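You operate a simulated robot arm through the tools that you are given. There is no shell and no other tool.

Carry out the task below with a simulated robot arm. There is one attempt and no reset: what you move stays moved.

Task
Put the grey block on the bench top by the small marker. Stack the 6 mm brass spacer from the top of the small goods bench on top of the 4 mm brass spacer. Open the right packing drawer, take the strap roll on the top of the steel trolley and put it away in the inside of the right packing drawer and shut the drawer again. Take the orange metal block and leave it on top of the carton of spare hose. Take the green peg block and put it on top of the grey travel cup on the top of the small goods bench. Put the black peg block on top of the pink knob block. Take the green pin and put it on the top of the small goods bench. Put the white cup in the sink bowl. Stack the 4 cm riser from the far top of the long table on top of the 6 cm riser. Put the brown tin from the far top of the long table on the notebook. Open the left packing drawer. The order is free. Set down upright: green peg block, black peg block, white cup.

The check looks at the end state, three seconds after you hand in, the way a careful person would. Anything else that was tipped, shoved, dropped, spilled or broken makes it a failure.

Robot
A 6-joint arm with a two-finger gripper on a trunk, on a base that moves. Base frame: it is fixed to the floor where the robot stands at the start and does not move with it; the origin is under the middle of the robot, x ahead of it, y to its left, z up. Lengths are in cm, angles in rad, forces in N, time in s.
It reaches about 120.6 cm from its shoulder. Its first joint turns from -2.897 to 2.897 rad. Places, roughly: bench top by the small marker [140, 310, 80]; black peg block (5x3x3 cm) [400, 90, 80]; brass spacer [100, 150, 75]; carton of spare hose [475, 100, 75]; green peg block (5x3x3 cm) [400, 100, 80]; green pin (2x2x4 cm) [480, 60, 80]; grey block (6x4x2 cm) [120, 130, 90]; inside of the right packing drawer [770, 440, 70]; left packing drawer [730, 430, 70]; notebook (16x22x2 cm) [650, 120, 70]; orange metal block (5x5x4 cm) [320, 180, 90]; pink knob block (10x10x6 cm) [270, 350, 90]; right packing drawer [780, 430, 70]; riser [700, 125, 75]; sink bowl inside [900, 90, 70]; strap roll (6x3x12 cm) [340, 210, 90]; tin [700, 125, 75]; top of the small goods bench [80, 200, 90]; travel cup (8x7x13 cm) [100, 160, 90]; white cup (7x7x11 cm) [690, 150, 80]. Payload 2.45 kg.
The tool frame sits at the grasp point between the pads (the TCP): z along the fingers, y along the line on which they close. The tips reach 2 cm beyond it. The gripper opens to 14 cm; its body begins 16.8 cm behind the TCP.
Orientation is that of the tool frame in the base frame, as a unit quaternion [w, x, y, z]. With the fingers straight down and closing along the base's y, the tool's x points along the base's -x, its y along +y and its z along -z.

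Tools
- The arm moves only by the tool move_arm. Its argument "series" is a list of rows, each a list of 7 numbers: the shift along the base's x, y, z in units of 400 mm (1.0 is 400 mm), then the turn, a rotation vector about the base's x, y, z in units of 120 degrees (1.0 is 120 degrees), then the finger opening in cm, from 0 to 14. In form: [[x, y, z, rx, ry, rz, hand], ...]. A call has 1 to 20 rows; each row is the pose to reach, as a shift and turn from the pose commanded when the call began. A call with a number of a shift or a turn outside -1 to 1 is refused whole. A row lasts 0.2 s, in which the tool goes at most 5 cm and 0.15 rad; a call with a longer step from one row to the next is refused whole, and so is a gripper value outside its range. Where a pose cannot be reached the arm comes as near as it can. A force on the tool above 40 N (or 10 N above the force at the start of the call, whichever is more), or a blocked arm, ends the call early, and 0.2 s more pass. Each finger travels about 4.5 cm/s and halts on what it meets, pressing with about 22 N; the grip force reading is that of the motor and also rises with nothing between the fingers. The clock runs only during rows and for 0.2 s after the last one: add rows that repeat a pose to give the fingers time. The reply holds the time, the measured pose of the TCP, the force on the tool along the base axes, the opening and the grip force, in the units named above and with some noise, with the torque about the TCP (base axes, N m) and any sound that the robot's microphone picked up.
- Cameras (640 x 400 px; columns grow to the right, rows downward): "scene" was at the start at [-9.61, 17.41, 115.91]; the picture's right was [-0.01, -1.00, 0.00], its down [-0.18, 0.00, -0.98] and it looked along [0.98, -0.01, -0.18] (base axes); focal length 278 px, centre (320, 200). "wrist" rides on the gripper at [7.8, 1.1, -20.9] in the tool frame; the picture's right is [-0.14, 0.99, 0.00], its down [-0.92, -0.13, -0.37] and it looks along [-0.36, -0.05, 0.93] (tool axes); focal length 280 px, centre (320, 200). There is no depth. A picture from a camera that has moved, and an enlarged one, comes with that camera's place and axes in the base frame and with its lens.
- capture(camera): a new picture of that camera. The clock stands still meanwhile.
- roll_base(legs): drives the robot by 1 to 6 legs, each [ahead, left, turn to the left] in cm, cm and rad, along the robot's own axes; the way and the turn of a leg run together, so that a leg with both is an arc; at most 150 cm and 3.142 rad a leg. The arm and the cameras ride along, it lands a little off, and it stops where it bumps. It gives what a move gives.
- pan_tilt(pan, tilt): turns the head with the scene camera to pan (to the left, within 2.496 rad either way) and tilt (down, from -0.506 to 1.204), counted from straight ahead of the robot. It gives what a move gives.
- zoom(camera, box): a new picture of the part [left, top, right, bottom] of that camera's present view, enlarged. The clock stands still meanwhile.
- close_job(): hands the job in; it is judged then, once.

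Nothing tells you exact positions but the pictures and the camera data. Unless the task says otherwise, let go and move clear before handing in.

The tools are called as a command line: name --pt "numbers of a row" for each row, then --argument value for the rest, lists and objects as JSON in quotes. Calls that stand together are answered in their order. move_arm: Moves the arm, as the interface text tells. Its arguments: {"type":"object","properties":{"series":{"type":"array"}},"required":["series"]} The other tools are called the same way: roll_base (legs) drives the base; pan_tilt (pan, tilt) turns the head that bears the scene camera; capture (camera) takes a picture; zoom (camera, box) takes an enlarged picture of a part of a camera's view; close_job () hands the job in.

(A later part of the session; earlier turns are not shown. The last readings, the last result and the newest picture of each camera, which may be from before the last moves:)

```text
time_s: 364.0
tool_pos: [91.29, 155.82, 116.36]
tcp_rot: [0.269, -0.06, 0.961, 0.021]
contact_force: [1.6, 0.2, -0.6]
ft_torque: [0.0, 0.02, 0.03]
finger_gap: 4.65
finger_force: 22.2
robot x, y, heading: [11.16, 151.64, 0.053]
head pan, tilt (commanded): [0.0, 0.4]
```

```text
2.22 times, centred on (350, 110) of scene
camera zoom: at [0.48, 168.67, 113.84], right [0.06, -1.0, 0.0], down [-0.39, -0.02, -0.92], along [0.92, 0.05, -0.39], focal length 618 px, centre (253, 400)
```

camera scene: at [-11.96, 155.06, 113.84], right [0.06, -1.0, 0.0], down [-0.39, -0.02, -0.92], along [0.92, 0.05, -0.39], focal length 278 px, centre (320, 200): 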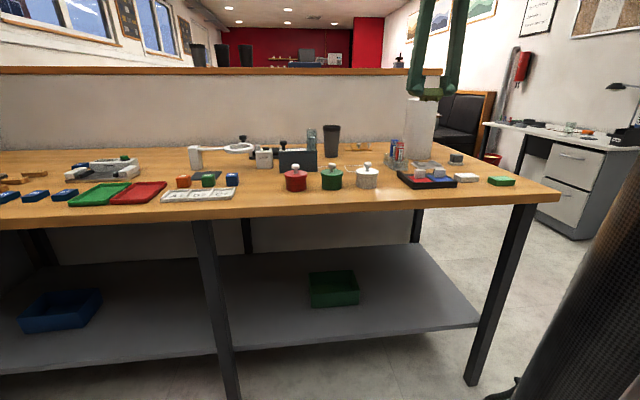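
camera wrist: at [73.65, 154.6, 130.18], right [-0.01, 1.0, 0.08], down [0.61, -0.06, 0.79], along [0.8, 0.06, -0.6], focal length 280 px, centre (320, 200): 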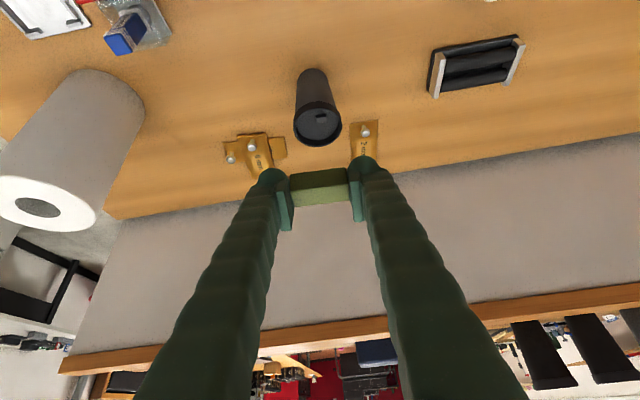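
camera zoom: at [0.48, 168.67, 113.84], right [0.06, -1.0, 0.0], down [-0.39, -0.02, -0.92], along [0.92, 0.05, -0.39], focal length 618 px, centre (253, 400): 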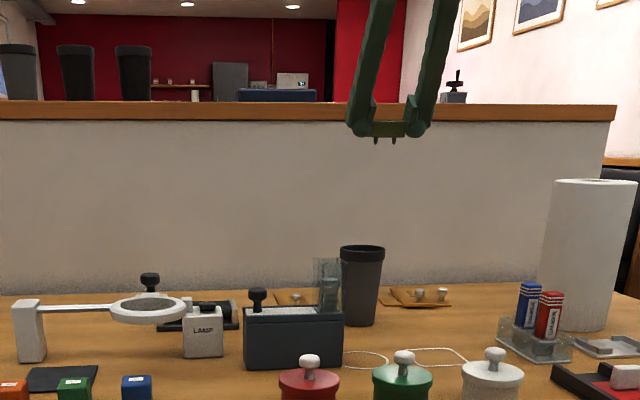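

move_arm --pt "0.05 0.007 -0.08 0 0 0 3.6" --pt "0.1 0.014 -0.16 0 0 0 3.6" --pt "0.145 0.02 -0.24 0 0 0 3.6" --pt "0.175 0.025 -0.3 0 0 0 3.6" --pt "0.19 0.027 -0.334 0 0 0 3.6" --pt "0.19 0.027 -0.334 0 0 0 3.6"

zoom --camera "wrist" --box '[240, 100, 400, 240]'

zoom --camera "scene" --box '[290, 80, 390, 180]'

```text
time_s: 365.4
tool_pos: [98.69, 157.0, 103.0]
tcp_rot: [0.27, -0.06, 0.961, 0.021]
contact_force: [-0.2, -1.1, -0.7]
ft_torque: [0.01, 0.01, -0.02]
finger_gap: 4.63
finger_force: 21.9
robot x, y, heading: [11.04, 151.26, 0.057]
head pan, tilt (commanded): [0.0, 0.4]
```

```text
2.86 times, centred on (320, 170) of wrist
camera zoom: at [81.23, 155.75, 116.77], right [-0.01, 1.0, 0.08], down [0.61, -0.06, 0.79], along [0.8, 0.06, -0.6], focal length 801 px, centre (320, 286)
```

zoom: 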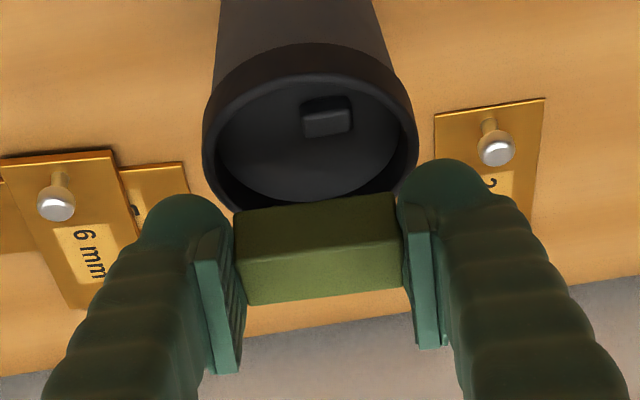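

```text
4.00 times, centred on (340, 130) of scene
camera zoom: at [0.48, 168.68, 113.84], right [0.06, -1.0, 0.0], down [-0.39, -0.02, -0.92], along [0.92, 0.05, -0.39], focal length 1112 px, centre (240, 480)
```

zoom: 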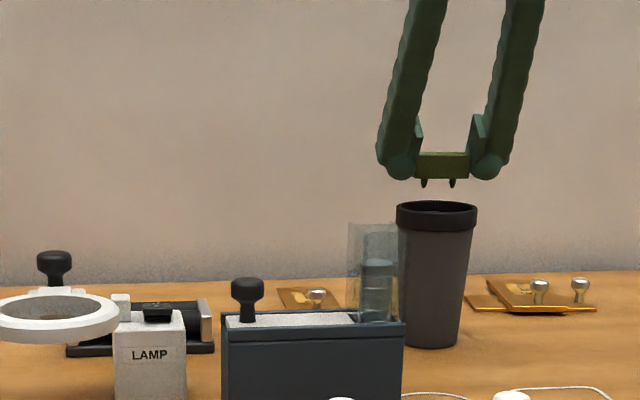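

move_arm --pt "0 0 -0.02 0 0 0 3.6" --pt "0 0 -0.035 0 0 0 3.6" --pt "0 0 -0.045 0 0 0 3.6" --pt "0 0 -0.05 0 0 0 3.6"

zoom --camera "scene" --box '[300, 100, 380, 160]'

```text
time_s: 366.4
tool_pos: [98.62, 156.86, 101.11]
tcp_rot: [0.27, -0.061, 0.961, 0.023]
contact_force: [-0.2, 1.4, 17.6]
ft_torque: [0.03, -0.19, -0.02]
finger_gap: 4.67
finger_force: 22.1
robot x, y, heading: [11.1, 151.83, 0.053]
head pan, tilt (commanded): [0.0, 0.4]
```

```text
6.67 times, centred on (340, 130) of scene
camera zoom: at [0.42, 168.68, 113.83], right [0.06, -1.0, 0.0], down [-0.39, -0.02, -0.92], along [0.92, 0.05, -0.39], focal length 1853 px, centre (187, 667)
```

zoom: 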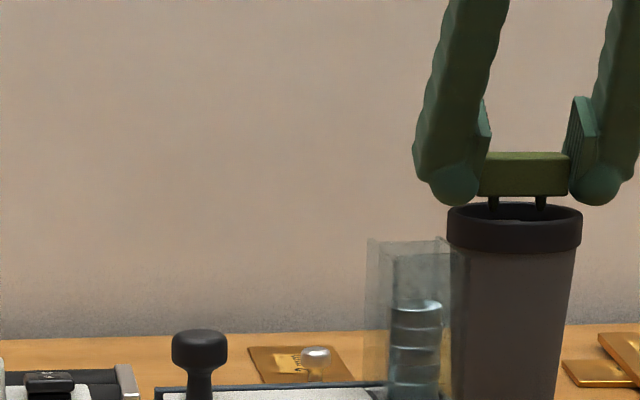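

Contact (17 N) with the block over the lid. Release slowly.

move_arm --pt "0 0 0.002 0 0 0 4.5" --pt "0 0 0.002 0 0 0 4.8" --pt "0 0 0.002 0 0 0 5.1" --pt "0 0 0.002 0 0 0 5.5" --pt "0 0 0.002 0 0 0 6" --pt "0 0 0.002 0 0 0 6.5" --pt "0 0 0.002 0 0 0 6.5"

zoom --camera "scene" --box '[300, 100, 380, 160]'

zoom --camera "wrist" --box '[240, 100, 400, 240]'

```text
time_s: 368.0
tool_pos: [98.71, 156.8, 101.1]
tcp_rot: [0.27, -0.06, 0.961, 0.021]
contact_force: [-0.2, -0.2, 0.3]
ft_torque: [0.01, 0.02, 0.0]
finger_gap: 6.52
finger_force: 0.1
robot x, y, heading: [11.11, 151.89, 0.058]
head pan, tilt (commanded): [0.0, 0.4]
```

```text
6.67 times, centred on (340, 130) of scene
camera zoom: at [0.48, 168.68, 113.84], right [0.06, -1.0, 0.0], down [-0.39, -0.02, -0.92], along [0.92, 0.05, -0.39], focal length 1853 px, centre (187, 667)
```

zoom: 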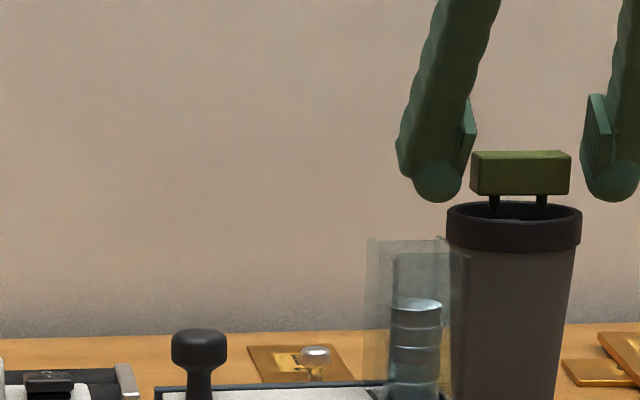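

```text
2.86 times, centred on (320, 170) of wrist
camera zoom: at [81.18, 155.64, 114.96], right [-0.01, 1.0, 0.08], down [0.61, -0.06, 0.79], along [0.8, 0.06, -0.6], focal length 801 px, centre (320, 286)
```

zoom: 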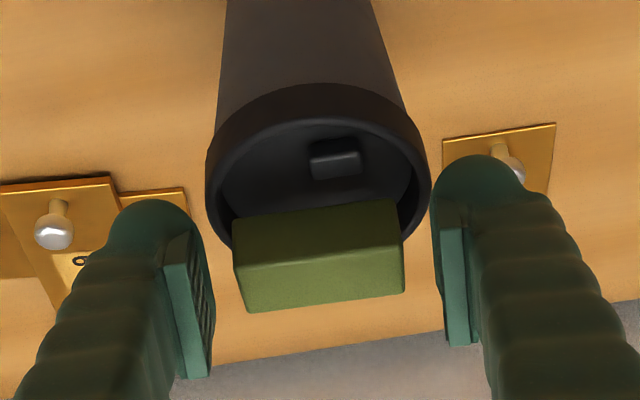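

The green block stands level on the cup lid. Retreat along the tool axis, then un-lean.

move_arm --pt "-0.01 -0.001 0.02 0 0 0 6.5" --pt "-0.04 -0.005 0.065 0 0 0 6.5" --pt "-0.09 -0.011 0.148 0 0 0 6.5" --pt "-0.14 -0.018 0.23 0 0 0 6.5" --pt "-0.19 -0.024 0.31 0 0 0 6.5" --pt "-0.24 -0.03 0.39 0 0 0 6.5" --pt "-0.28 -0.03 0.42 -0.005 0.04 0 6.5" --pt "-0.31 -0.03 0.42 -0.01 0.08 0 6.5" --pt "-0.34 -0.03 0.42 -0.0155 0.12 0 6.5" --pt "-0.37 -0.03 0.42 -0.021 0.16 0 6.5" --pt "-0.4 -0.03 0.42 -0.026 0.2 0 6.5" --pt "-0.4 -0.03 0.42 -0.031 0.24 0 6.5" --pt "-0.4 -0.03 0.42 -0.0336 0.2605 0 6.5"

capture --camera "wrist"

zoom --camera "scene" --box '[290, 90, 400, 170]'

```text
time_s: 370.8
tool_pos: [82.7, 155.63, 117.95]
tcp_rot: [-0.002, -0.062, 0.998, 0.004]
contact_force: [0.1, 0.1, 0.3]
ft_torque: [0.03, -0.03, 0.0]
finger_gap: 6.48
finger_force: 0.0
robot x, y, heading: [11.14, 151.99, 0.054]
head pan, tilt (commanded): [0.0, 0.4]
```

```text
taken
camera wrist: at [74.91, 155.68, 138.84], right [0.01, 1.0, 0.01], down [0.93, -0.02, 0.36], along [0.36, 0.0, -0.93], focal length 280 px, centre (320, 200)
```

wrist: 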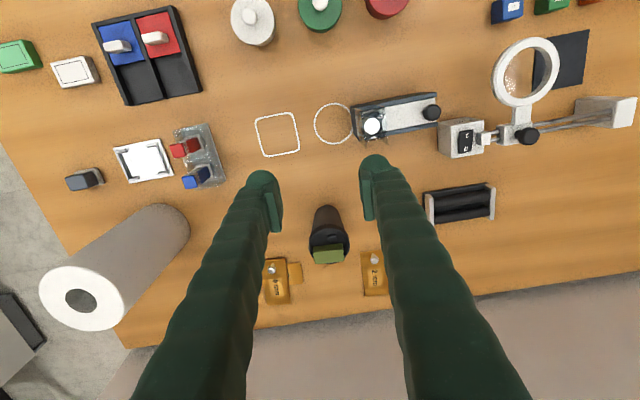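

```text
5.00 times, centred on (345, 130) of scene
camera zoom: at [0.46, 168.67, 113.84], right [0.06, -1.0, 0.0], down [-0.39, -0.02, -0.92], along [0.92, 0.05, -0.39], focal length 1390 px, centre (195, 550)
```

zoom: 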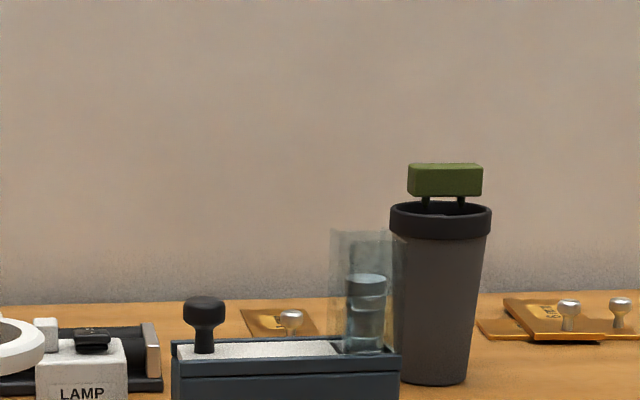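

zoom --camera "wrist" --box '[290, 195, 370, 275]'

```text
5.00 times, centred on (330, 235) of wrist
camera zoom: at [74.91, 155.68, 138.84], right [0.01, 1.0, 0.01], down [0.93, -0.02, 0.36], along [0.36, 0.0, -0.93], focal length 1402 px, centre (270, 25)
```

zoom: 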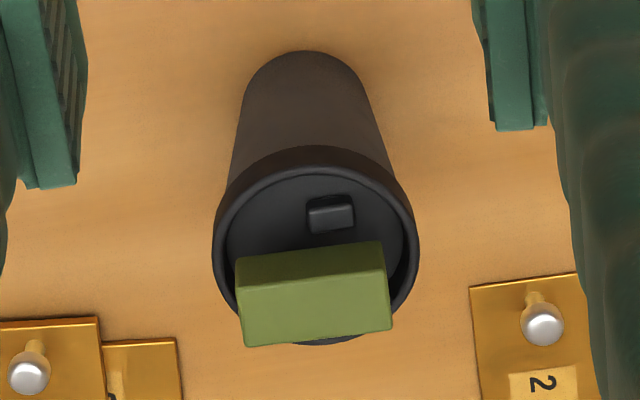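

Green block is centred on the cup. Next the green pin on the long table: retract and drive back around.

move_arm --pt "-0.1 0 0 0 0 0 6.5" --pt "-0.2 0 0 0 0 0 6.5" --pt "-0.3 -0.02 0 0 0 0 6.5"

roll_base --legs '[[-15, 0, 0], [0, -122, 0], [0, 0, 0.13], [138, 0, 0], [118, 0, 0]]'

```text
time_s: 371.6
tool_pos: [70.77, 154.81, 117.93]
tcp_rot: [-0.001, -0.061, 0.998, 0.005]
contact_force: [0.7, 0.6, -0.7]
ft_torque: [0.01, 0.12, -0.01]
finger_gap: 6.5
finger_force: 0.1
robot x, y, heading: [10.95, 151.22, 0.053]
head pan, tilt (commanded): [0.0, 0.4]
```

```text
time_s: 391.7
tool_pos: [316.86, 77.91, 117.89]
tcp_rot: [-0.001, -0.115, 0.993, 0.004]
contact_force: [-0.6, -0.6, -0.6]
ft_torque: [-0.01, 0.0, -0.01]
finger_gap: 6.52
finger_force: 0.1
robot x, y, heading: [258.06, 68.51, 0.167]
head pan, tilt (commanded): [0.0, 0.4]
```

roll_base --legs '[[0, 0, 1.52], [100, -3, 0], [87, -5, 0], [0, -148, 0]]'

roll_base --legs '[[0, 0, -3.14], [80, 80, 0]]'

pan_tilt --pan 0.1 --tilt 0.45

capture --camera "scene"

```text
time_s: 411.6
tool_pos: [392.94, 325.54, 117.89]
tcp_rot: [0.004, 0.76, -0.65, -0.002]
contact_force: [-1.0, 0.9, 0.1]
ft_torque: [-0.01, 0.0, -0.02]
finger_gap: 6.51
finger_force: 0.0
robot x, y, heading: [397.95, 265.97, 1.656]
head pan, tilt (commanded): [0.0, 0.4]
```

```text
time_s: 424.8
tool_pos: [488.07, 132.79, 117.83]
tcp_rot: [0.002, 0.654, 0.757, 0.004]
contact_force: [0.3, -0.2, 0.5]
ft_torque: [0.01, 0.02, 0.01]
finger_gap: 6.51
finger_force: 0.2
robot x, y, heading: [483.43, 192.61, -1.496]
head pan, tilt (commanded): [0.0, 0.4]
```

```text
time_s: 425.5
tool_pos: [488.14, 132.7, 117.95]
tcp_rot: [0.002, 0.654, 0.757, 0.004]
contact_force: [-0.3, 0.5, -0.1]
ft_torque: [0.0, 0.03, 0.02]
finger_gap: 6.51
finger_force: 0.0
robot x, y, heading: [483.64, 192.19, -1.496]
head pan, tilt (commanded): [0.099, 0.45]
```

```text
taken
camera scene: at [501.44, 203.56, 113.37], right [-0.98, -0.18, 0.0], down [-0.08, 0.43, -0.9], along [0.16, -0.89, -0.44], focal length 278 px, centre (320, 200)
```

scene: 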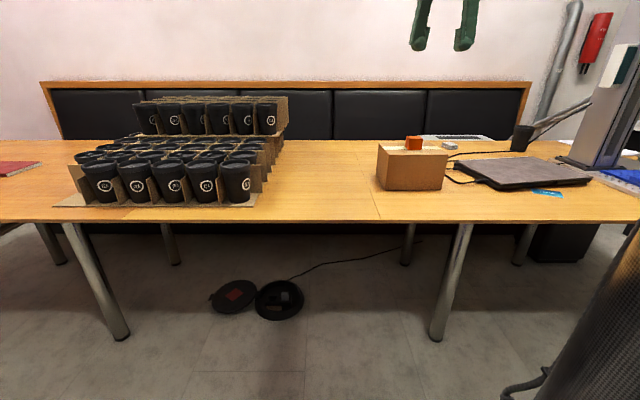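

roll_base --legs '[[30, 0, 0]]'

move_arm --pt "-0.03 -0.1 0 0 0 0 6.5" --pt "-0.07 -0.2 0 0 0 0 6.5" --pt "-0.11 -0.3 0 0 0 0 6.5" --pt "-0.15 -0.4 -0.01 0 0 0 6.5" --pt "-0.19 -0.5 -0.05 0 0 0 6.5" --pt "-0.22 -0.6 -0.1 0 0 0 6.5" --pt "-0.25 -0.7 -0.15 0 0 0 6.5" --pt "-0.25 -0.8 -0.2 0 0 0 6.5"

capture --camera "wrist"

capture --camera "scene"

```text
time_s: 427.5
tool_pos: [490.9, 102.67, 117.85]
tcp_rot: [0.002, 0.652, 0.759, 0.004]
contact_force: [0.3, -0.3, -0.6]
ft_torque: [-0.03, -0.02, 0.02]
finger_gap: 6.51
finger_force: 0.0
robot x, y, heading: [486.76, 162.17, -1.485]
head pan, tilt (commanded): [0.099, 0.45]
```

```text
time_s: 429.3
tool_pos: [480.83, 70.66, 109.94]
tcp_rot: [0.003, 0.652, 0.758, 0.004]
contact_force: [0.2, 0.8, 0.8]
ft_torque: [-0.13, 0.02, -0.02]
finger_gap: 6.51
finger_force: 0.0
robot x, y, heading: [485.8, 162.1, -1.489]
head pan, tilt (commanded): [0.099, 0.45]
```

```text
taken
camera wrist: at [480.51, 78.59, 130.96], right [1.0, 0.01, 0.01], down [0.01, -0.93, 0.37], along [0.01, -0.37, -0.93], focal length 280 px, centre (320, 200)
```

wrist: 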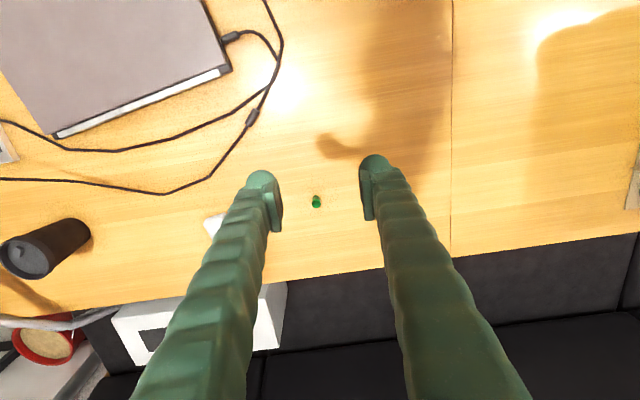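

```text
taken
camera scene: at [503.83, 173.47, 113.37], right [-0.98, -0.18, 0.0], down [-0.08, 0.43, -0.9], along [0.16, -0.89, -0.44], focal length 278 px, centre (320, 200)
```

scene: 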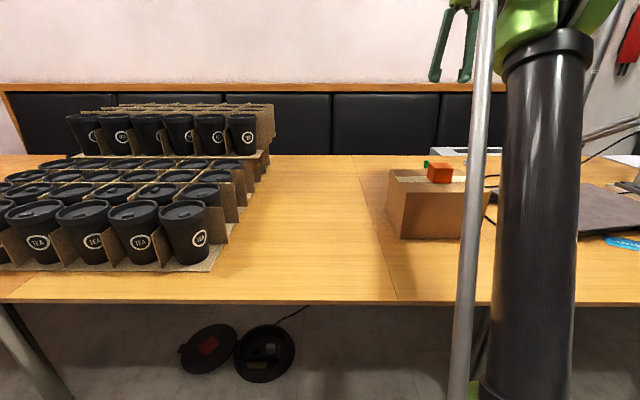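

zoom --camera "wrist" --box '[280, 170, 360, 230]'

zoom --camera "scene" --box '[400, 140, 480, 200]'

```text
6.67 times, centred on (320, 200) of wrist
camera zoom: at [480.51, 78.59, 130.96], right [1.0, 0.01, 0.01], down [0.01, -0.93, 0.37], along [0.01, -0.37, -0.93], focal length 1869 px, centre (320, 200)
```

zoom: 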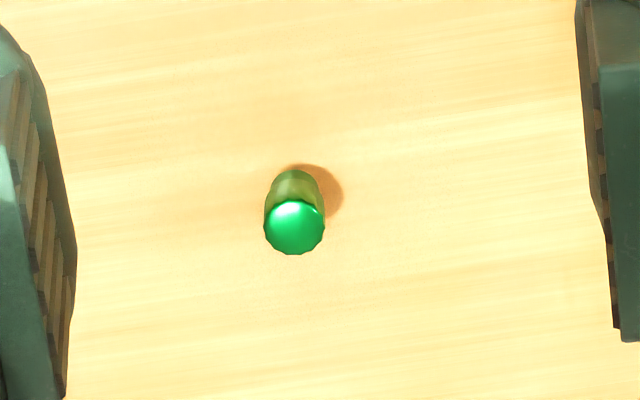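

```text
6.67 times, centred on (440, 170) of scene
camera zoom: at [503.83, 173.47, 113.37], right [-0.98, -0.18, 0.0], down [-0.08, 0.43, -0.9], along [0.16, -0.89, -0.44], focal length 1853 px, centre (-480, 400)
```

zoom: 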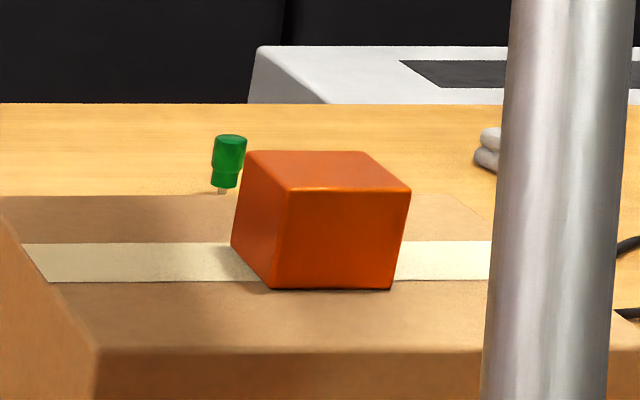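

The green pin stands upright at about (480.3,56.8). I'll move over it and lower.

move_arm --pt "-0.004 -0.09 -0.05 0 0 0 6.5" --pt "-0.008 -0.18 -0.12 0 0 0 6" --pt "-0.012 -0.26 -0.2 0 0 0 6" --pt "-0.014 -0.32 -0.29 0 0 0 6" --pt "-0.014 -0.3465 -0.38 0 0 0 6" --pt "-0.014 -0.3465 -0.48 0 0 0 6" --pt "-0.014 -0.3465 -0.58 0 0 0 6" --pt "-0.014 -0.3465 -0.58 0 0 0 6"

capture --camera "wrist"

capture --camera "scene"

```text
time_s: 431.1
tool_pos: [480.32, 56.74, 86.88]
tcp_rot: [0.002, 0.652, 0.758, 0.004]
contact_force: [-0.3, -0.2, 0.2]
ft_torque: [-0.01, -0.01, 0.01]
finger_gap: 6.03
finger_force: 0.1
robot x, y, heading: [485.85, 162.01, -1.49]
head pan, tilt (commanded): [0.099, 0.45]
```

```text
taken
camera wrist: at [479.95, 64.55, 107.89], right [1.0, 0.01, 0.01], down [0.01, -0.93, 0.37], along [0.01, -0.37, -0.93], focal length 280 px, centre (320, 200)
```

wrist: 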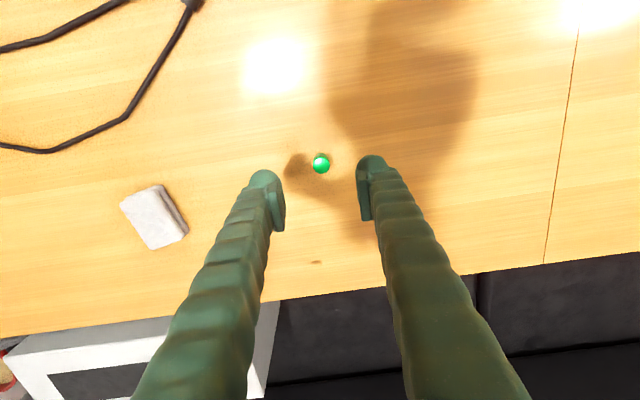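

```text
taken
camera scene: at [503.83, 173.41, 113.37], right [-0.98, -0.18, 0.0], down [-0.08, 0.43, -0.9], along [0.16, -0.89, -0.44], focal length 278 px, centre (320, 200)
```

scene: 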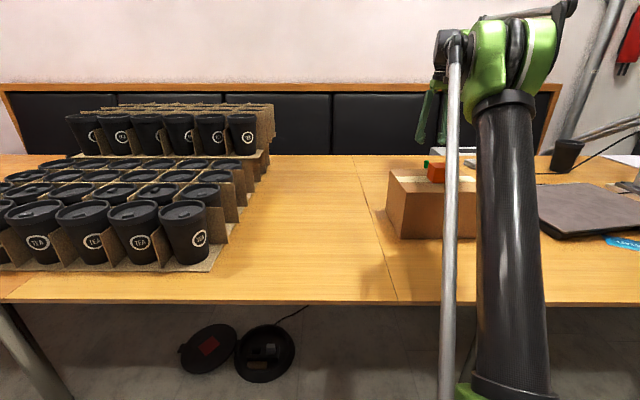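

move_arm --pt "0 0.005 -0.08 0 0 0 6" --pt "0.001 0.009 -0.15 0 0 0 6" --pt "0.001 0.009 -0.2 0 0 0 6" --pt "0.001 0.009 -0.22 0 0 0 6" --pt "0.001 0.009 -0.22 0 0 0 6"

zoom --camera "wrist" --box '[240, 130, 400, 240]'

```text
time_s: 432.3
tool_pos: [480.24, 57.04, 77.81]
tcp_rot: [0.002, 0.651, 0.759, 0.004]
contact_force: [0.3, -0.1, 0.5]
ft_torque: [-0.01, 0.01, 0.03]
finger_gap: 6.0
finger_force: 0.0
robot x, y, heading: [486.37, 162.16, -1.489]
head pan, tilt (commanded): [0.099, 0.45]
```

```text
3.64 times, centred on (320, 185) of wrist
camera zoom: at [480.04, 64.95, 98.81], right [1.0, 0.01, 0.01], down [0.01, -0.93, 0.37], along [0.01, -0.37, -0.93], focal length 1020 px, centre (320, 254)
```

zoom: 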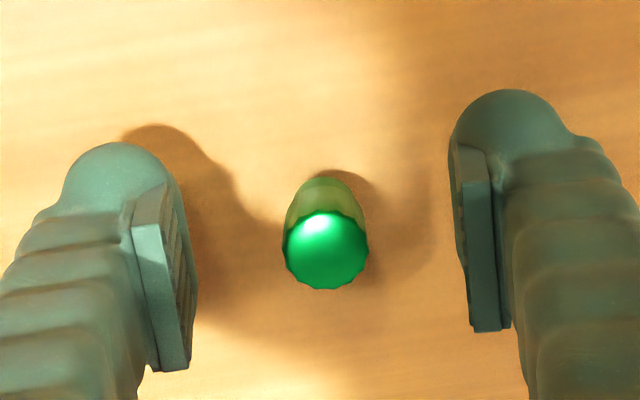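

move_arm --pt "0 0 -0.01 0 0 0 6" --pt "0 0 -0.02 0 0 0 6" --pt "0 0 -0.02 0 0 0 4.8" --pt "0 0 -0.02 0 0 0 3.6" --pt "0 0 -0.02 0 0 0 2.4" --pt "0 0 -0.02 0 0 0 1.2" --pt "0 0 -0.02 0 0 0 1" --pt "0 0 -0.02 0 0 0 1"

zoom --camera "wrist" --box '[240, 130, 400, 240]'

```text
time_s: 434.1
tool_pos: [480.29, 57.14, 76.99]
tcp_rot: [0.002, 0.651, 0.759, 0.004]
contact_force: [-0.5, -1.0, 0.3]
ft_torque: [-0.05, 0.01, -0.01]
finger_gap: 1.64
finger_force: 22.1
robot x, y, heading: [486.78, 161.86, -1.484]
head pan, tilt (commanded): [0.099, 0.45]
```

```text
3.64 times, centred on (320, 185) of wrist
camera zoom: at [480.06, 65.02, 98.03], right [1.0, 0.01, 0.01], down [0.01, -0.93, 0.37], along [0.01, -0.37, -0.93], focal length 1020 px, centre (320, 254)
```

zoom: 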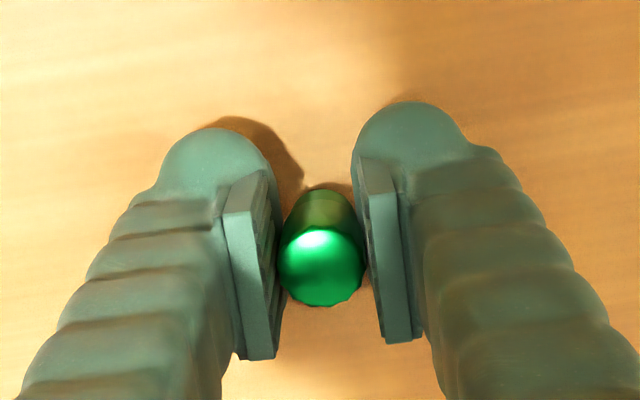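

Pin gripped. Lift and bring it back over the carton at height.

move_arm --pt "0 0 0.03 0 0 0 1" --pt "0 0 0.12 0 0 0 1" --pt "0 0 0.24 0 0 0 1" --pt "0 0 0.36 0 0 0 1" --pt "0 0 0.48 0 0 0 1" --pt "0 0 0.6 0 0 0 1" --pt "0 0.02 0.72 0 0 0 1" --pt "0 0.06 0.83 0 0 0 1" --pt "0 0.14 0.91 0 0 0 1" --pt "0.02 0.24 0.96 0 0 0 1" --pt "0.04 0.35 0.98 0 0 0 1" --pt "0.06 0.46 0.98 0 0 0 1" --pt "0.08 0.57 0.98 0 0 0 1" --pt "0.1 0.68 0.98 0 0 0 1" --pt "0.12 0.79 0.98 0 0 0 1" --pt "0.14 0.9 0.98 0 0 0 1" --pt "0.16 1.0 0.98 0 0 0 1"

capture --camera "wrist"

capture --camera "scene"

```text
time_s: 437.7
tool_pos: [486.6, 96.86, 116.25]
tcp_rot: [0.002, 0.651, 0.759, 0.004]
contact_force: [-0.1, -0.5, -0.9]
ft_torque: [0.12, -0.06, -0.02]
finger_gap: 1.56
finger_force: 22.2
out of reach, approached as far as the arm can: row 7, 8, 9, 10
robot x, y, heading: [486.43, 162.17, -1.484]
head pan, tilt (commanded): [0.099, 0.45]
```

```text
taken
camera wrist: at [486.32, 104.93, 137.27], right [1.0, 0.01, 0.01], down [0.01, -0.93, 0.37], along [0.01, -0.36, -0.93], focal length 280 px, centre (320, 200)
```

wrist: 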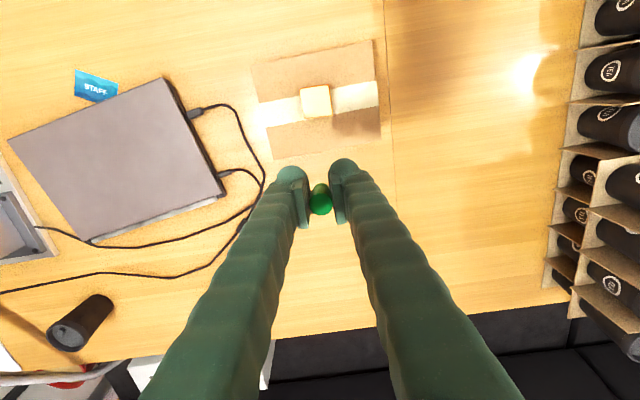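

```text
taken
camera scene: at [503.83, 173.39, 113.38], right [-0.98, -0.18, 0.0], down [-0.08, 0.43, -0.9], along [0.16, -0.89, -0.44], focal length 278 px, centre (320, 200)
```

scene: 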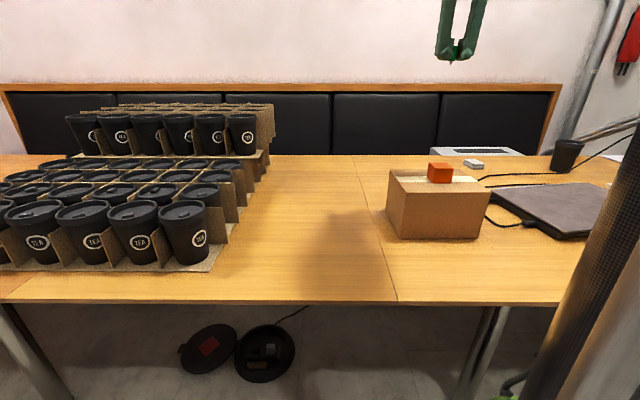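

roll_base --legs '[[-115, 0, 0], [0, -82, 0], [0, 0, 3.14], [0, 148, 0]]'

```text
time_s: 461.9
tool_pos: [248.22, 330.51, 116.22]
tcp_rot: [0.004, 0.749, -0.663, -0.002]
contact_force: [0.7, 0.6, -0.6]
ft_torque: [0.03, -0.02, -0.02]
finger_gap: 1.42
finger_force: 22.0
robot x, y, heading: [246.85, 265.43, 1.622]
head pan, tilt (commanded): [0.099, 0.45]
```

zoom --camera "wrist" --box '[260, 140, 380, 240]'

```text
4.00 times, centred on (320, 190) of wrist
camera zoom: at [248.21, 322.77, 137.3], right [-1.0, 0.02, 0.01], down [0.02, 0.93, 0.37], along [0.0, 0.37, -0.93], focal length 1122 px, centre (320, 240)
```

zoom: 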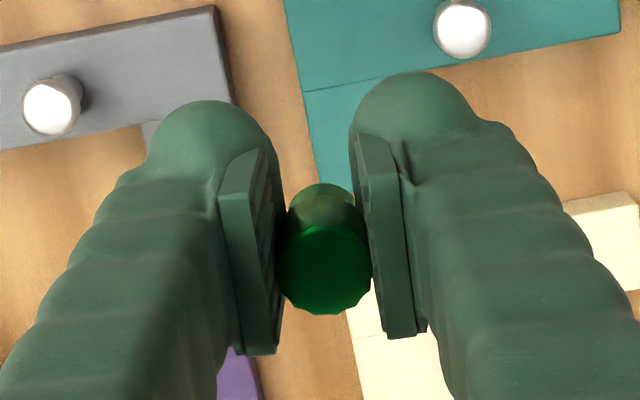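

roll_base --legs '[[-100, 3, 0], [-95, 2, 0], [0, 0, -1.45]]'

zoom --camera "wrist" --box '[260, 140, 380, 240]'

```text
time_s: 475.4
tool_pos: [317.83, 74.53, 116.29]
tcp_rot: [-0.002, -0.13, 0.991, 0.004]
contact_force: [-0.7, -0.2, -0.2]
ft_torque: [0.0, 0.01, 0.02]
finger_gap: 1.43
finger_force: 21.2
robot x, y, heading: [253.33, 66.79, 0.193]
head pan, tilt (commanded): [0.099, 0.45]
```

```text
4.00 times, centred on (320, 190) of wrist
camera zoom: at [309.98, 73.4, 137.3], right [-0.12, 0.99, 0.01], down [0.92, 0.11, 0.37], along [0.36, 0.05, -0.93], focal length 1122 px, centre (320, 240)
```

zoom: 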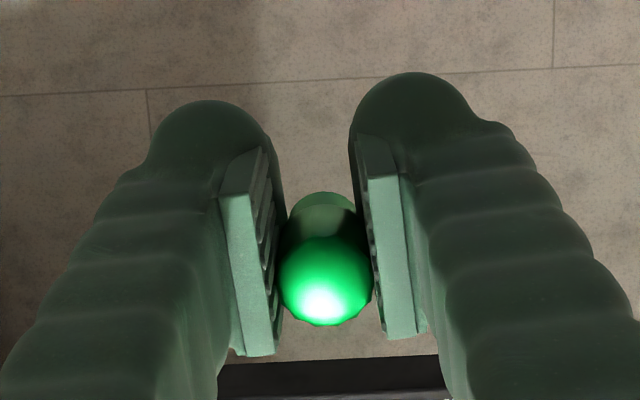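

roll_base --legs '[[-118, 0, 0], [-138, 0, 0], [0, 0, -0.19], [0, 122, 0]]'

roll_base --legs '[[10, 4, 0]]'

capture --camera "wrist"

pan_tilt --pan 0.0 --tilt 0.35

capture --camera "scene"

```text
time_s: 494.3
tool_pos: [69.28, 134.79, 116.28]
tcp_rot: [-0.001, -0.033, 0.999, 0.004]
contact_force: [-0.5, 0.4, -0.3]
ft_torque: [-0.02, -0.02, 0.02]
finger_gap: 1.43
finger_force: 22.1
robot x, y, heading: [4.53, 140.06, -0.005]
head pan, tilt (commanded): [0.099, 0.45]
```

```text
time_s: 495.5
tool_pos: [79.2, 138.67, 116.4]
tcp_rot: [-0.001, -0.033, 0.999, 0.004]
contact_force: [0.5, 0.9, -0.2]
ft_torque: [0.01, 0.03, 0.05]
finger_gap: 1.43
finger_force: 21.9
robot x, y, heading: [14.15, 143.87, -0.004]
head pan, tilt (commanded): [0.099, 0.45]
```

```text
taken
camera wrist: at [71.41, 139.17, 137.31], right [0.07, 1.0, 0.01], down [0.93, -0.07, 0.37], along [0.36, -0.02, -0.93], focal length 280 px, centre (320, 200)
```

wrist: 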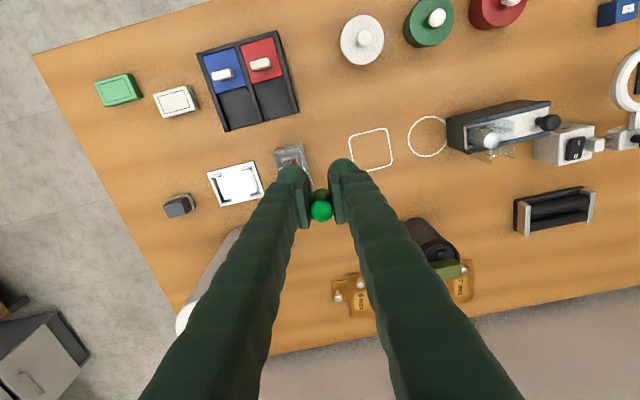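

```text
time_s: 496.2
tool_pos: [79.29, 138.63, 116.39]
tcp_rot: [-0.001, -0.032, 0.999, 0.004]
contact_force: [-0.5, -0.7, -0.3]
ft_torque: [0.02, 0.04, 0.02]
finger_gap: 1.41
finger_force: 22.3
robot x, y, heading: [14.47, 144.08, 0.0]
head pan, tilt (commanded): [0.0, 0.351]
```

```text
taken
camera scene: at [4.77, 161.36, 114.29], right [0.0, -1.0, 0.0], down [-0.34, 0.0, -0.94], along [0.94, 0.0, -0.34], focal length 278 px, centre (320, 200)
```

scene: 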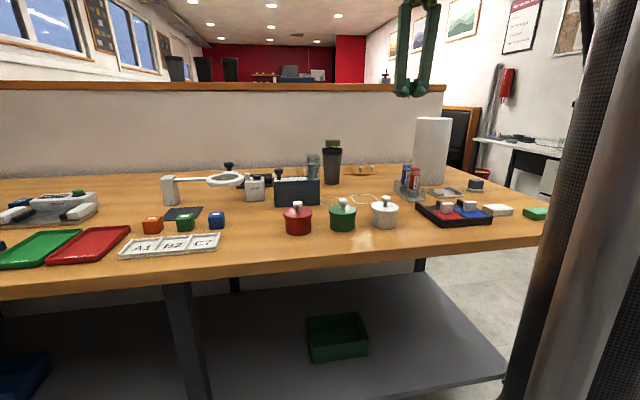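

zoom --camera "scene" --box '[370, 60, 450, 120]'

zoom --camera "wrist" --box '[260, 140, 380, 240]'

```text
6.67 times, centred on (410, 90) of scene
camera zoom: at [4.77, 161.36, 114.29], right [0.0, -1.0, 0.0], down [-0.34, 0.0, -0.94], along [0.94, 0.0, -0.34], focal length 1853 px, centre (-280, 933)
```

zoom: 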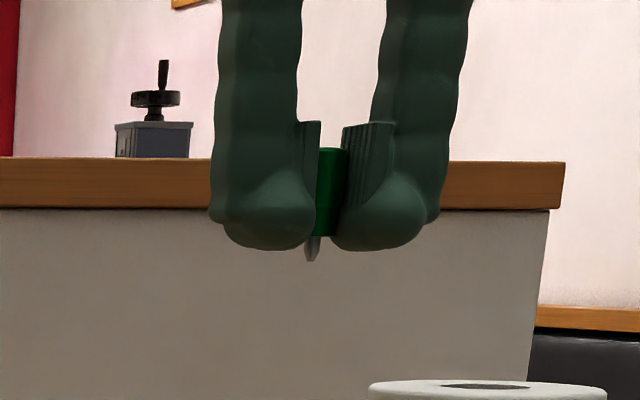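

```text
4.00 times, centred on (320, 190) of wrist
camera zoom: at [71.41, 139.17, 137.31], right [0.07, 1.0, 0.01], down [0.93, -0.07, 0.37], along [0.36, -0.02, -0.93], focal length 1122 px, centre (320, 240)
```

zoom: 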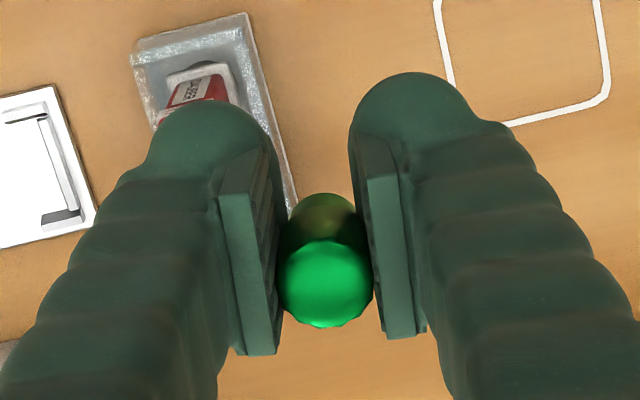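

The pin is held with its point ~0.5 cm below the fingertips. I'll set it at a free spot near (92,145.5) on the small goods bench.

move_arm --pt "0.08 0.045 -0.03 0 0 0 1" --pt "0.16 0.09 -0.07 0 0 0 1" --pt "0.24 0.135 -0.12 0 0 0 1" --pt "0.3 0.165 -0.2 0 0 0 1" --pt "0.3175 0.1725 -0.3 0 0 0 1" --pt "0.3175 0.1725 -0.4 0 0 0 1" --pt "0.3175 0.1725 -0.5 0 0 0 1" --pt "0.3175 0.1725 -0.6 0 0 0 1" --pt "0.3175 0.1725 -0.65 0 0 0 1" --pt "0.3175 0.1725 -0.65 0 0 0 1"

capture --camera "wrist"

zoom --camera "scene" --box '[300, 130, 420, 220]'

```text
time_s: 498.4
tool_pos: [91.62, 145.68, 90.33]
tcp_rot: [-0.001, -0.033, 0.999, 0.004]
contact_force: [0.2, -1.3, -0.9]
ft_torque: [-0.01, 0.0, 0.02]
finger_gap: 1.42
finger_force: 21.9
robot x, y, heading: [14.36, 144.29, 0.0]
head pan, tilt (commanded): [0.0, 0.351]
```

```text
taken
camera wrist: at [83.88, 146.09, 111.25], right [0.07, 1.0, 0.01], down [0.93, -0.07, 0.37], along [0.36, -0.02, -0.93], focal length 280 px, centre (320, 200)
```

wrist: 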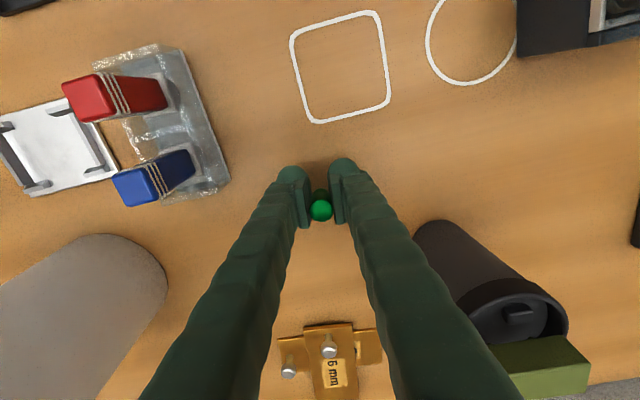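

```text
4.44 times, centred on (360, 175) of scene
camera zoom: at [4.77, 161.36, 114.29], right [0.0, -1.0, 0.0], down [-0.34, 0.0, -0.94], along [0.94, 0.0, -0.34], focal length 1235 px, centre (142, 311)
```

zoom: 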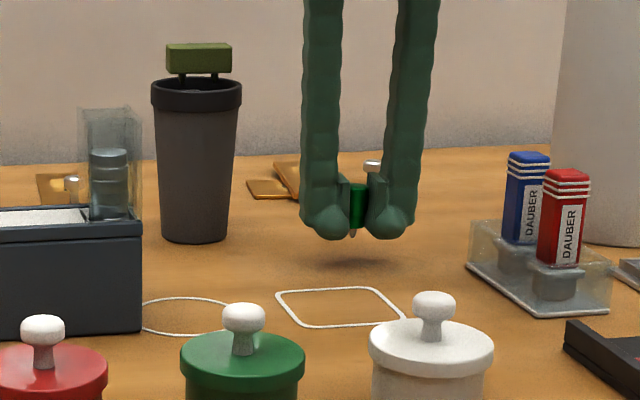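

move_arm --pt "0 0 -0.015 0 0 0 1" --pt "0 0 -0.03 0 0 0 1" --pt "0 0 -0.04 0 0 0 1" --pt "0 0 -0.045 0 0 0 1" --pt "0 0 -0.05 0 0 0 1"

```text
time_s: 499.6
tool_pos: [91.63, 145.56, 88.36]
tcp_rot: [-0.001, -0.033, 0.999, 0.004]
contact_force: [0.9, 0.4, 12.3]
ft_torque: [0.01, -0.11, 0.01]
finger_gap: 1.39
finger_force: 21.8
robot x, y, heading: [14.11, 143.92, -0.0]
head pan, tilt (commanded): [0.0, 0.351]
```

Touching. Release slowly.

move_arm --pt "0 0 0.002 0 0 0 1.3" --pt "0 0 0.002 0 0 0 1.6" --pt "0 0 0.002 0 0 0 2" --pt "0 0 0.002 0 0 0 2.6" --pt "0 0 0.002 0 0 0 3.4" --pt "0 0 0.002 0 0 0 4" --pt "0 0 0.002 0 0 0 4"

zoom --camera "wrist" --box '[240, 130, 400, 240]'

zoom --camera "scene" --box '[300, 130, 420, 220]'

```text
time_s: 501.2
tool_pos: [91.93, 145.49, 88.36]
tcp_rot: [-0.001, -0.034, 0.999, 0.004]
contact_force: [0.3, 0.0, 0.6]
ft_torque: [0.03, 0.02, -0.03]
finger_gap: 3.97
finger_force: 0.0
robot x, y, heading: [14.25, 143.98, -0.005]
head pan, tilt (commanded): [0.0, 0.351]
```

```text
3.64 times, centred on (320, 185) of wrist
camera zoom: at [84.06, 146.02, 109.35], right [0.07, 1.0, 0.01], down [0.93, -0.07, 0.37], along [0.36, -0.02, -0.93], focal length 1020 px, centre (320, 254)
```

zoom: 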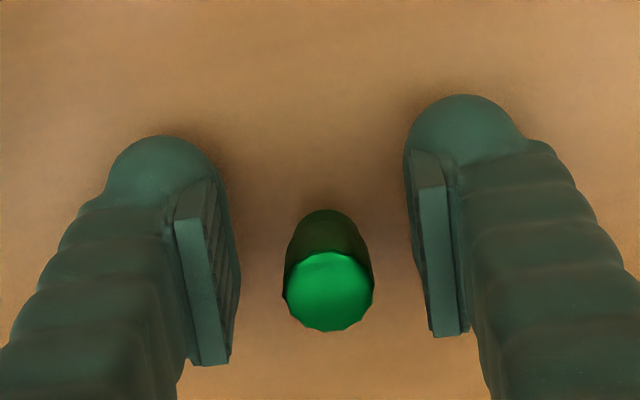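

```text
4.44 times, centred on (360, 175) of scene
camera zoom: at [4.77, 161.35, 114.29], right [0.0, -1.0, 0.0], down [-0.34, 0.0, -0.94], along [0.94, 0.0, -0.34], focal length 1235 px, centre (142, 311)
```

zoom: 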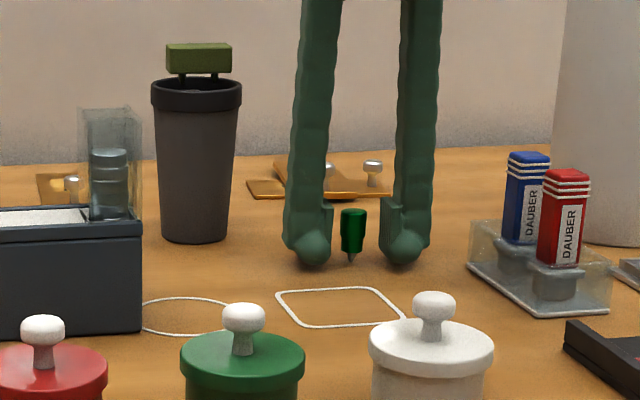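

The pin stands upright. Rise straight up and retract.

move_arm --pt "0 0 0.03 0 0 0 4" --pt "0 0 0.1 0 0 0 4" --pt "0 0 0.2 0 0 0 4" --pt "0 0 0.3 0 0 0 4" --pt "0 0 0.4 0 0 0 4" --pt "0 0 0.5 0 0 0 4" --pt "0 0 0.6 0 0 0 4" --pt "-0.05 0 0.68 0 0 0 4" --pt "-0.15 0 0.7 0 0 0 4" --pt "-0.25 0 0.7 0 0 0 4" --pt "-0.35 0 0.7 0 0 0 4" --pt "-0.45 0 0.7 0 0 0 4"

zoom --camera "scene" --box '[300, 100, 460, 220]'

```text
time_s: 503.8
tool_pos: [73.8, 145.57, 116.51]
tcp_rot: [-0.001, -0.033, 0.999, 0.005]
contact_force: [0.4, -0.5, -1.0]
ft_torque: [-0.02, 0.05, 0.01]
finger_gap: 3.99
finger_force: 0.0
robot x, y, heading: [14.21, 143.66, -0.001]
head pan, tilt (commanded): [0.0, 0.351]
```

```text
3.33 times, centred on (380, 160) of scene
camera zoom: at [4.81, 161.36, 114.3], right [0.0, -1.0, 0.0], down [-0.34, 0.0, -0.94], along [0.94, 0.0, -0.34], focal length 926 px, centre (120, 333)
```

zoom: 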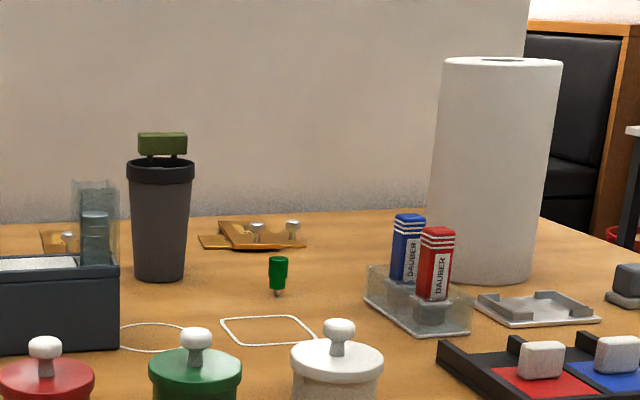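

Bench work is finished here. Next, the strap roll on the trolley: drive around the partition end to the trolley's near side.

roll_base --legs '[[-18, 0, 0], [0, -118, 0], [0, 0, 0.16], [138, 0, 0], [118, 0, 0]]'

roll_base --legs '[[0, 118, 0]]'

pan_tilt --pan 0.0 --tilt 0.4

capture --camera "scene"

capture --camera "wrist"

```text
time_s: 523.6
tool_pos: [306.88, 72.62, 116.5]
tcp_rot: [-0.001, -0.107, 0.994, 0.004]
contact_force: [-0.1, 0.3, 0.8]
ft_torque: [-0.02, -0.01, 0.02]
finger_gap: 3.98
finger_force: 0.0
robot x, y, heading: [248.3, 61.82, 0.148]
head pan, tilt (commanded): [0.0, 0.351]
```

```text
time_s: 529.6
tool_pos: [289.68, 188.37, 116.39]
tcp_rot: [-0.001, -0.108, 0.994, 0.004]
contact_force: [0.0, 0.3, -0.5]
ft_torque: [-0.01, -0.01, -0.01]
finger_gap: 3.97
finger_force: 0.1
robot x, y, heading: [231.0, 178.0, 0.143]
head pan, tilt (commanded): [0.0, 0.351]
```

```text
time_s: 530.2
tool_pos: [289.83, 188.44, 116.52]
tcp_rot: [-0.001, -0.107, 0.994, 0.004]
contact_force: [1.2, -0.2, 0.6]
ft_torque: [-0.03, -0.01, -0.01]
finger_gap: 4.02
finger_force: 0.0
robot x, y, heading: [231.34, 177.38, 0.148]
head pan, tilt (commanded): [0.0, 0.4]
```

```text
taken
camera scene: at [219.09, 193.75, 113.84], right [0.15, -0.99, 0.0], down [-0.38, -0.06, -0.92], along [0.91, 0.14, -0.39], focal length 278 px, centre (320, 200)
```

scene: 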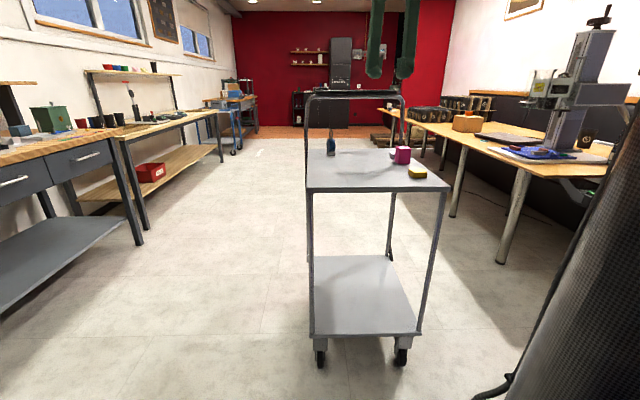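

```text
taken
camera wrist: at [281.97, 187.78, 137.48], right [-0.08, 1.0, 0.01], down [0.93, 0.07, 0.37], along [0.36, 0.04, -0.93], focal length 280 px, centre (320, 200)
```

wrist: 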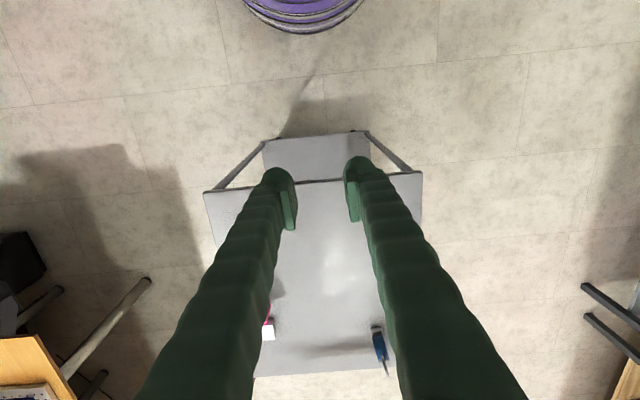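

roll_base --legs '[[22, 0, 0]]'

move_arm --pt "0 0.04 0 0 0 0 6" --pt "0.02 0.08 0 0 0 0 8" --pt "0.04 0.14 0 0 0 0 9" --pt "0.06 0.2 0 0 0 0 9" --pt "0.08 0.26 0 0 0 0 9"

capture --camera "wrist"

zoom --camera "scene" --box '[280, 90, 460, 200]'

```text
time_s: 531.9
tool_pos: [311.6, 191.74, 116.58]
tcp_rot: [-0.002, -0.107, 0.994, 0.004]
contact_force: [-0.1, 0.4, 0.1]
ft_torque: [-0.01, -0.02, -0.02]
finger_gap: 3.98
finger_force: 0.0
robot x, y, heading: [253.21, 181.16, 0.149]
head pan, tilt (commanded): [0.0, 0.4]
```

```text
time_s: 533.1
tool_pos: [314.83, 202.24, 116.49]
tcp_rot: [-0.002, -0.108, 0.994, 0.004]
contact_force: [0.3, 0.0, 0.7]
ft_torque: [0.04, -0.05, -0.05]
finger_gap: 9.02
finger_force: 0.1
robot x, y, heading: [253.1, 181.02, 0.15]
head pan, tilt (commanded): [0.0, 0.4]
```

```text
taken
camera wrist: at [307.11, 201.55, 137.49], right [-0.08, 1.0, 0.01], down [0.93, 0.07, 0.37], along [0.36, 0.04, -0.93], focal length 280 px, centre (320, 200)
```

wrist: 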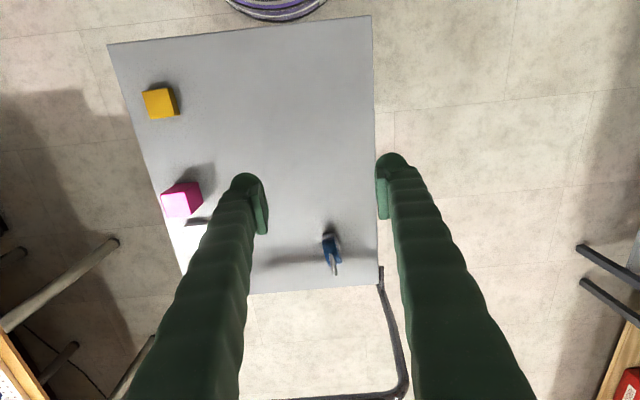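

```text
3.56 times, centred on (370, 145) of scene
camera zoom: at [240.99, 196.99, 113.84], right [0.15, -0.99, 0.0], down [-0.38, -0.06, -0.92], along [0.91, 0.13, -0.39], focal length 988 px, centre (142, 396)
```

zoom: 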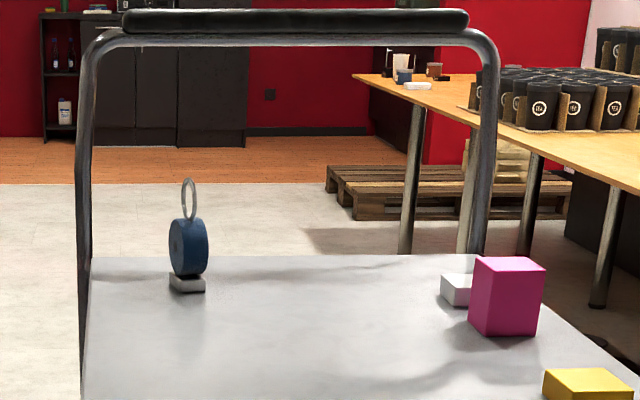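

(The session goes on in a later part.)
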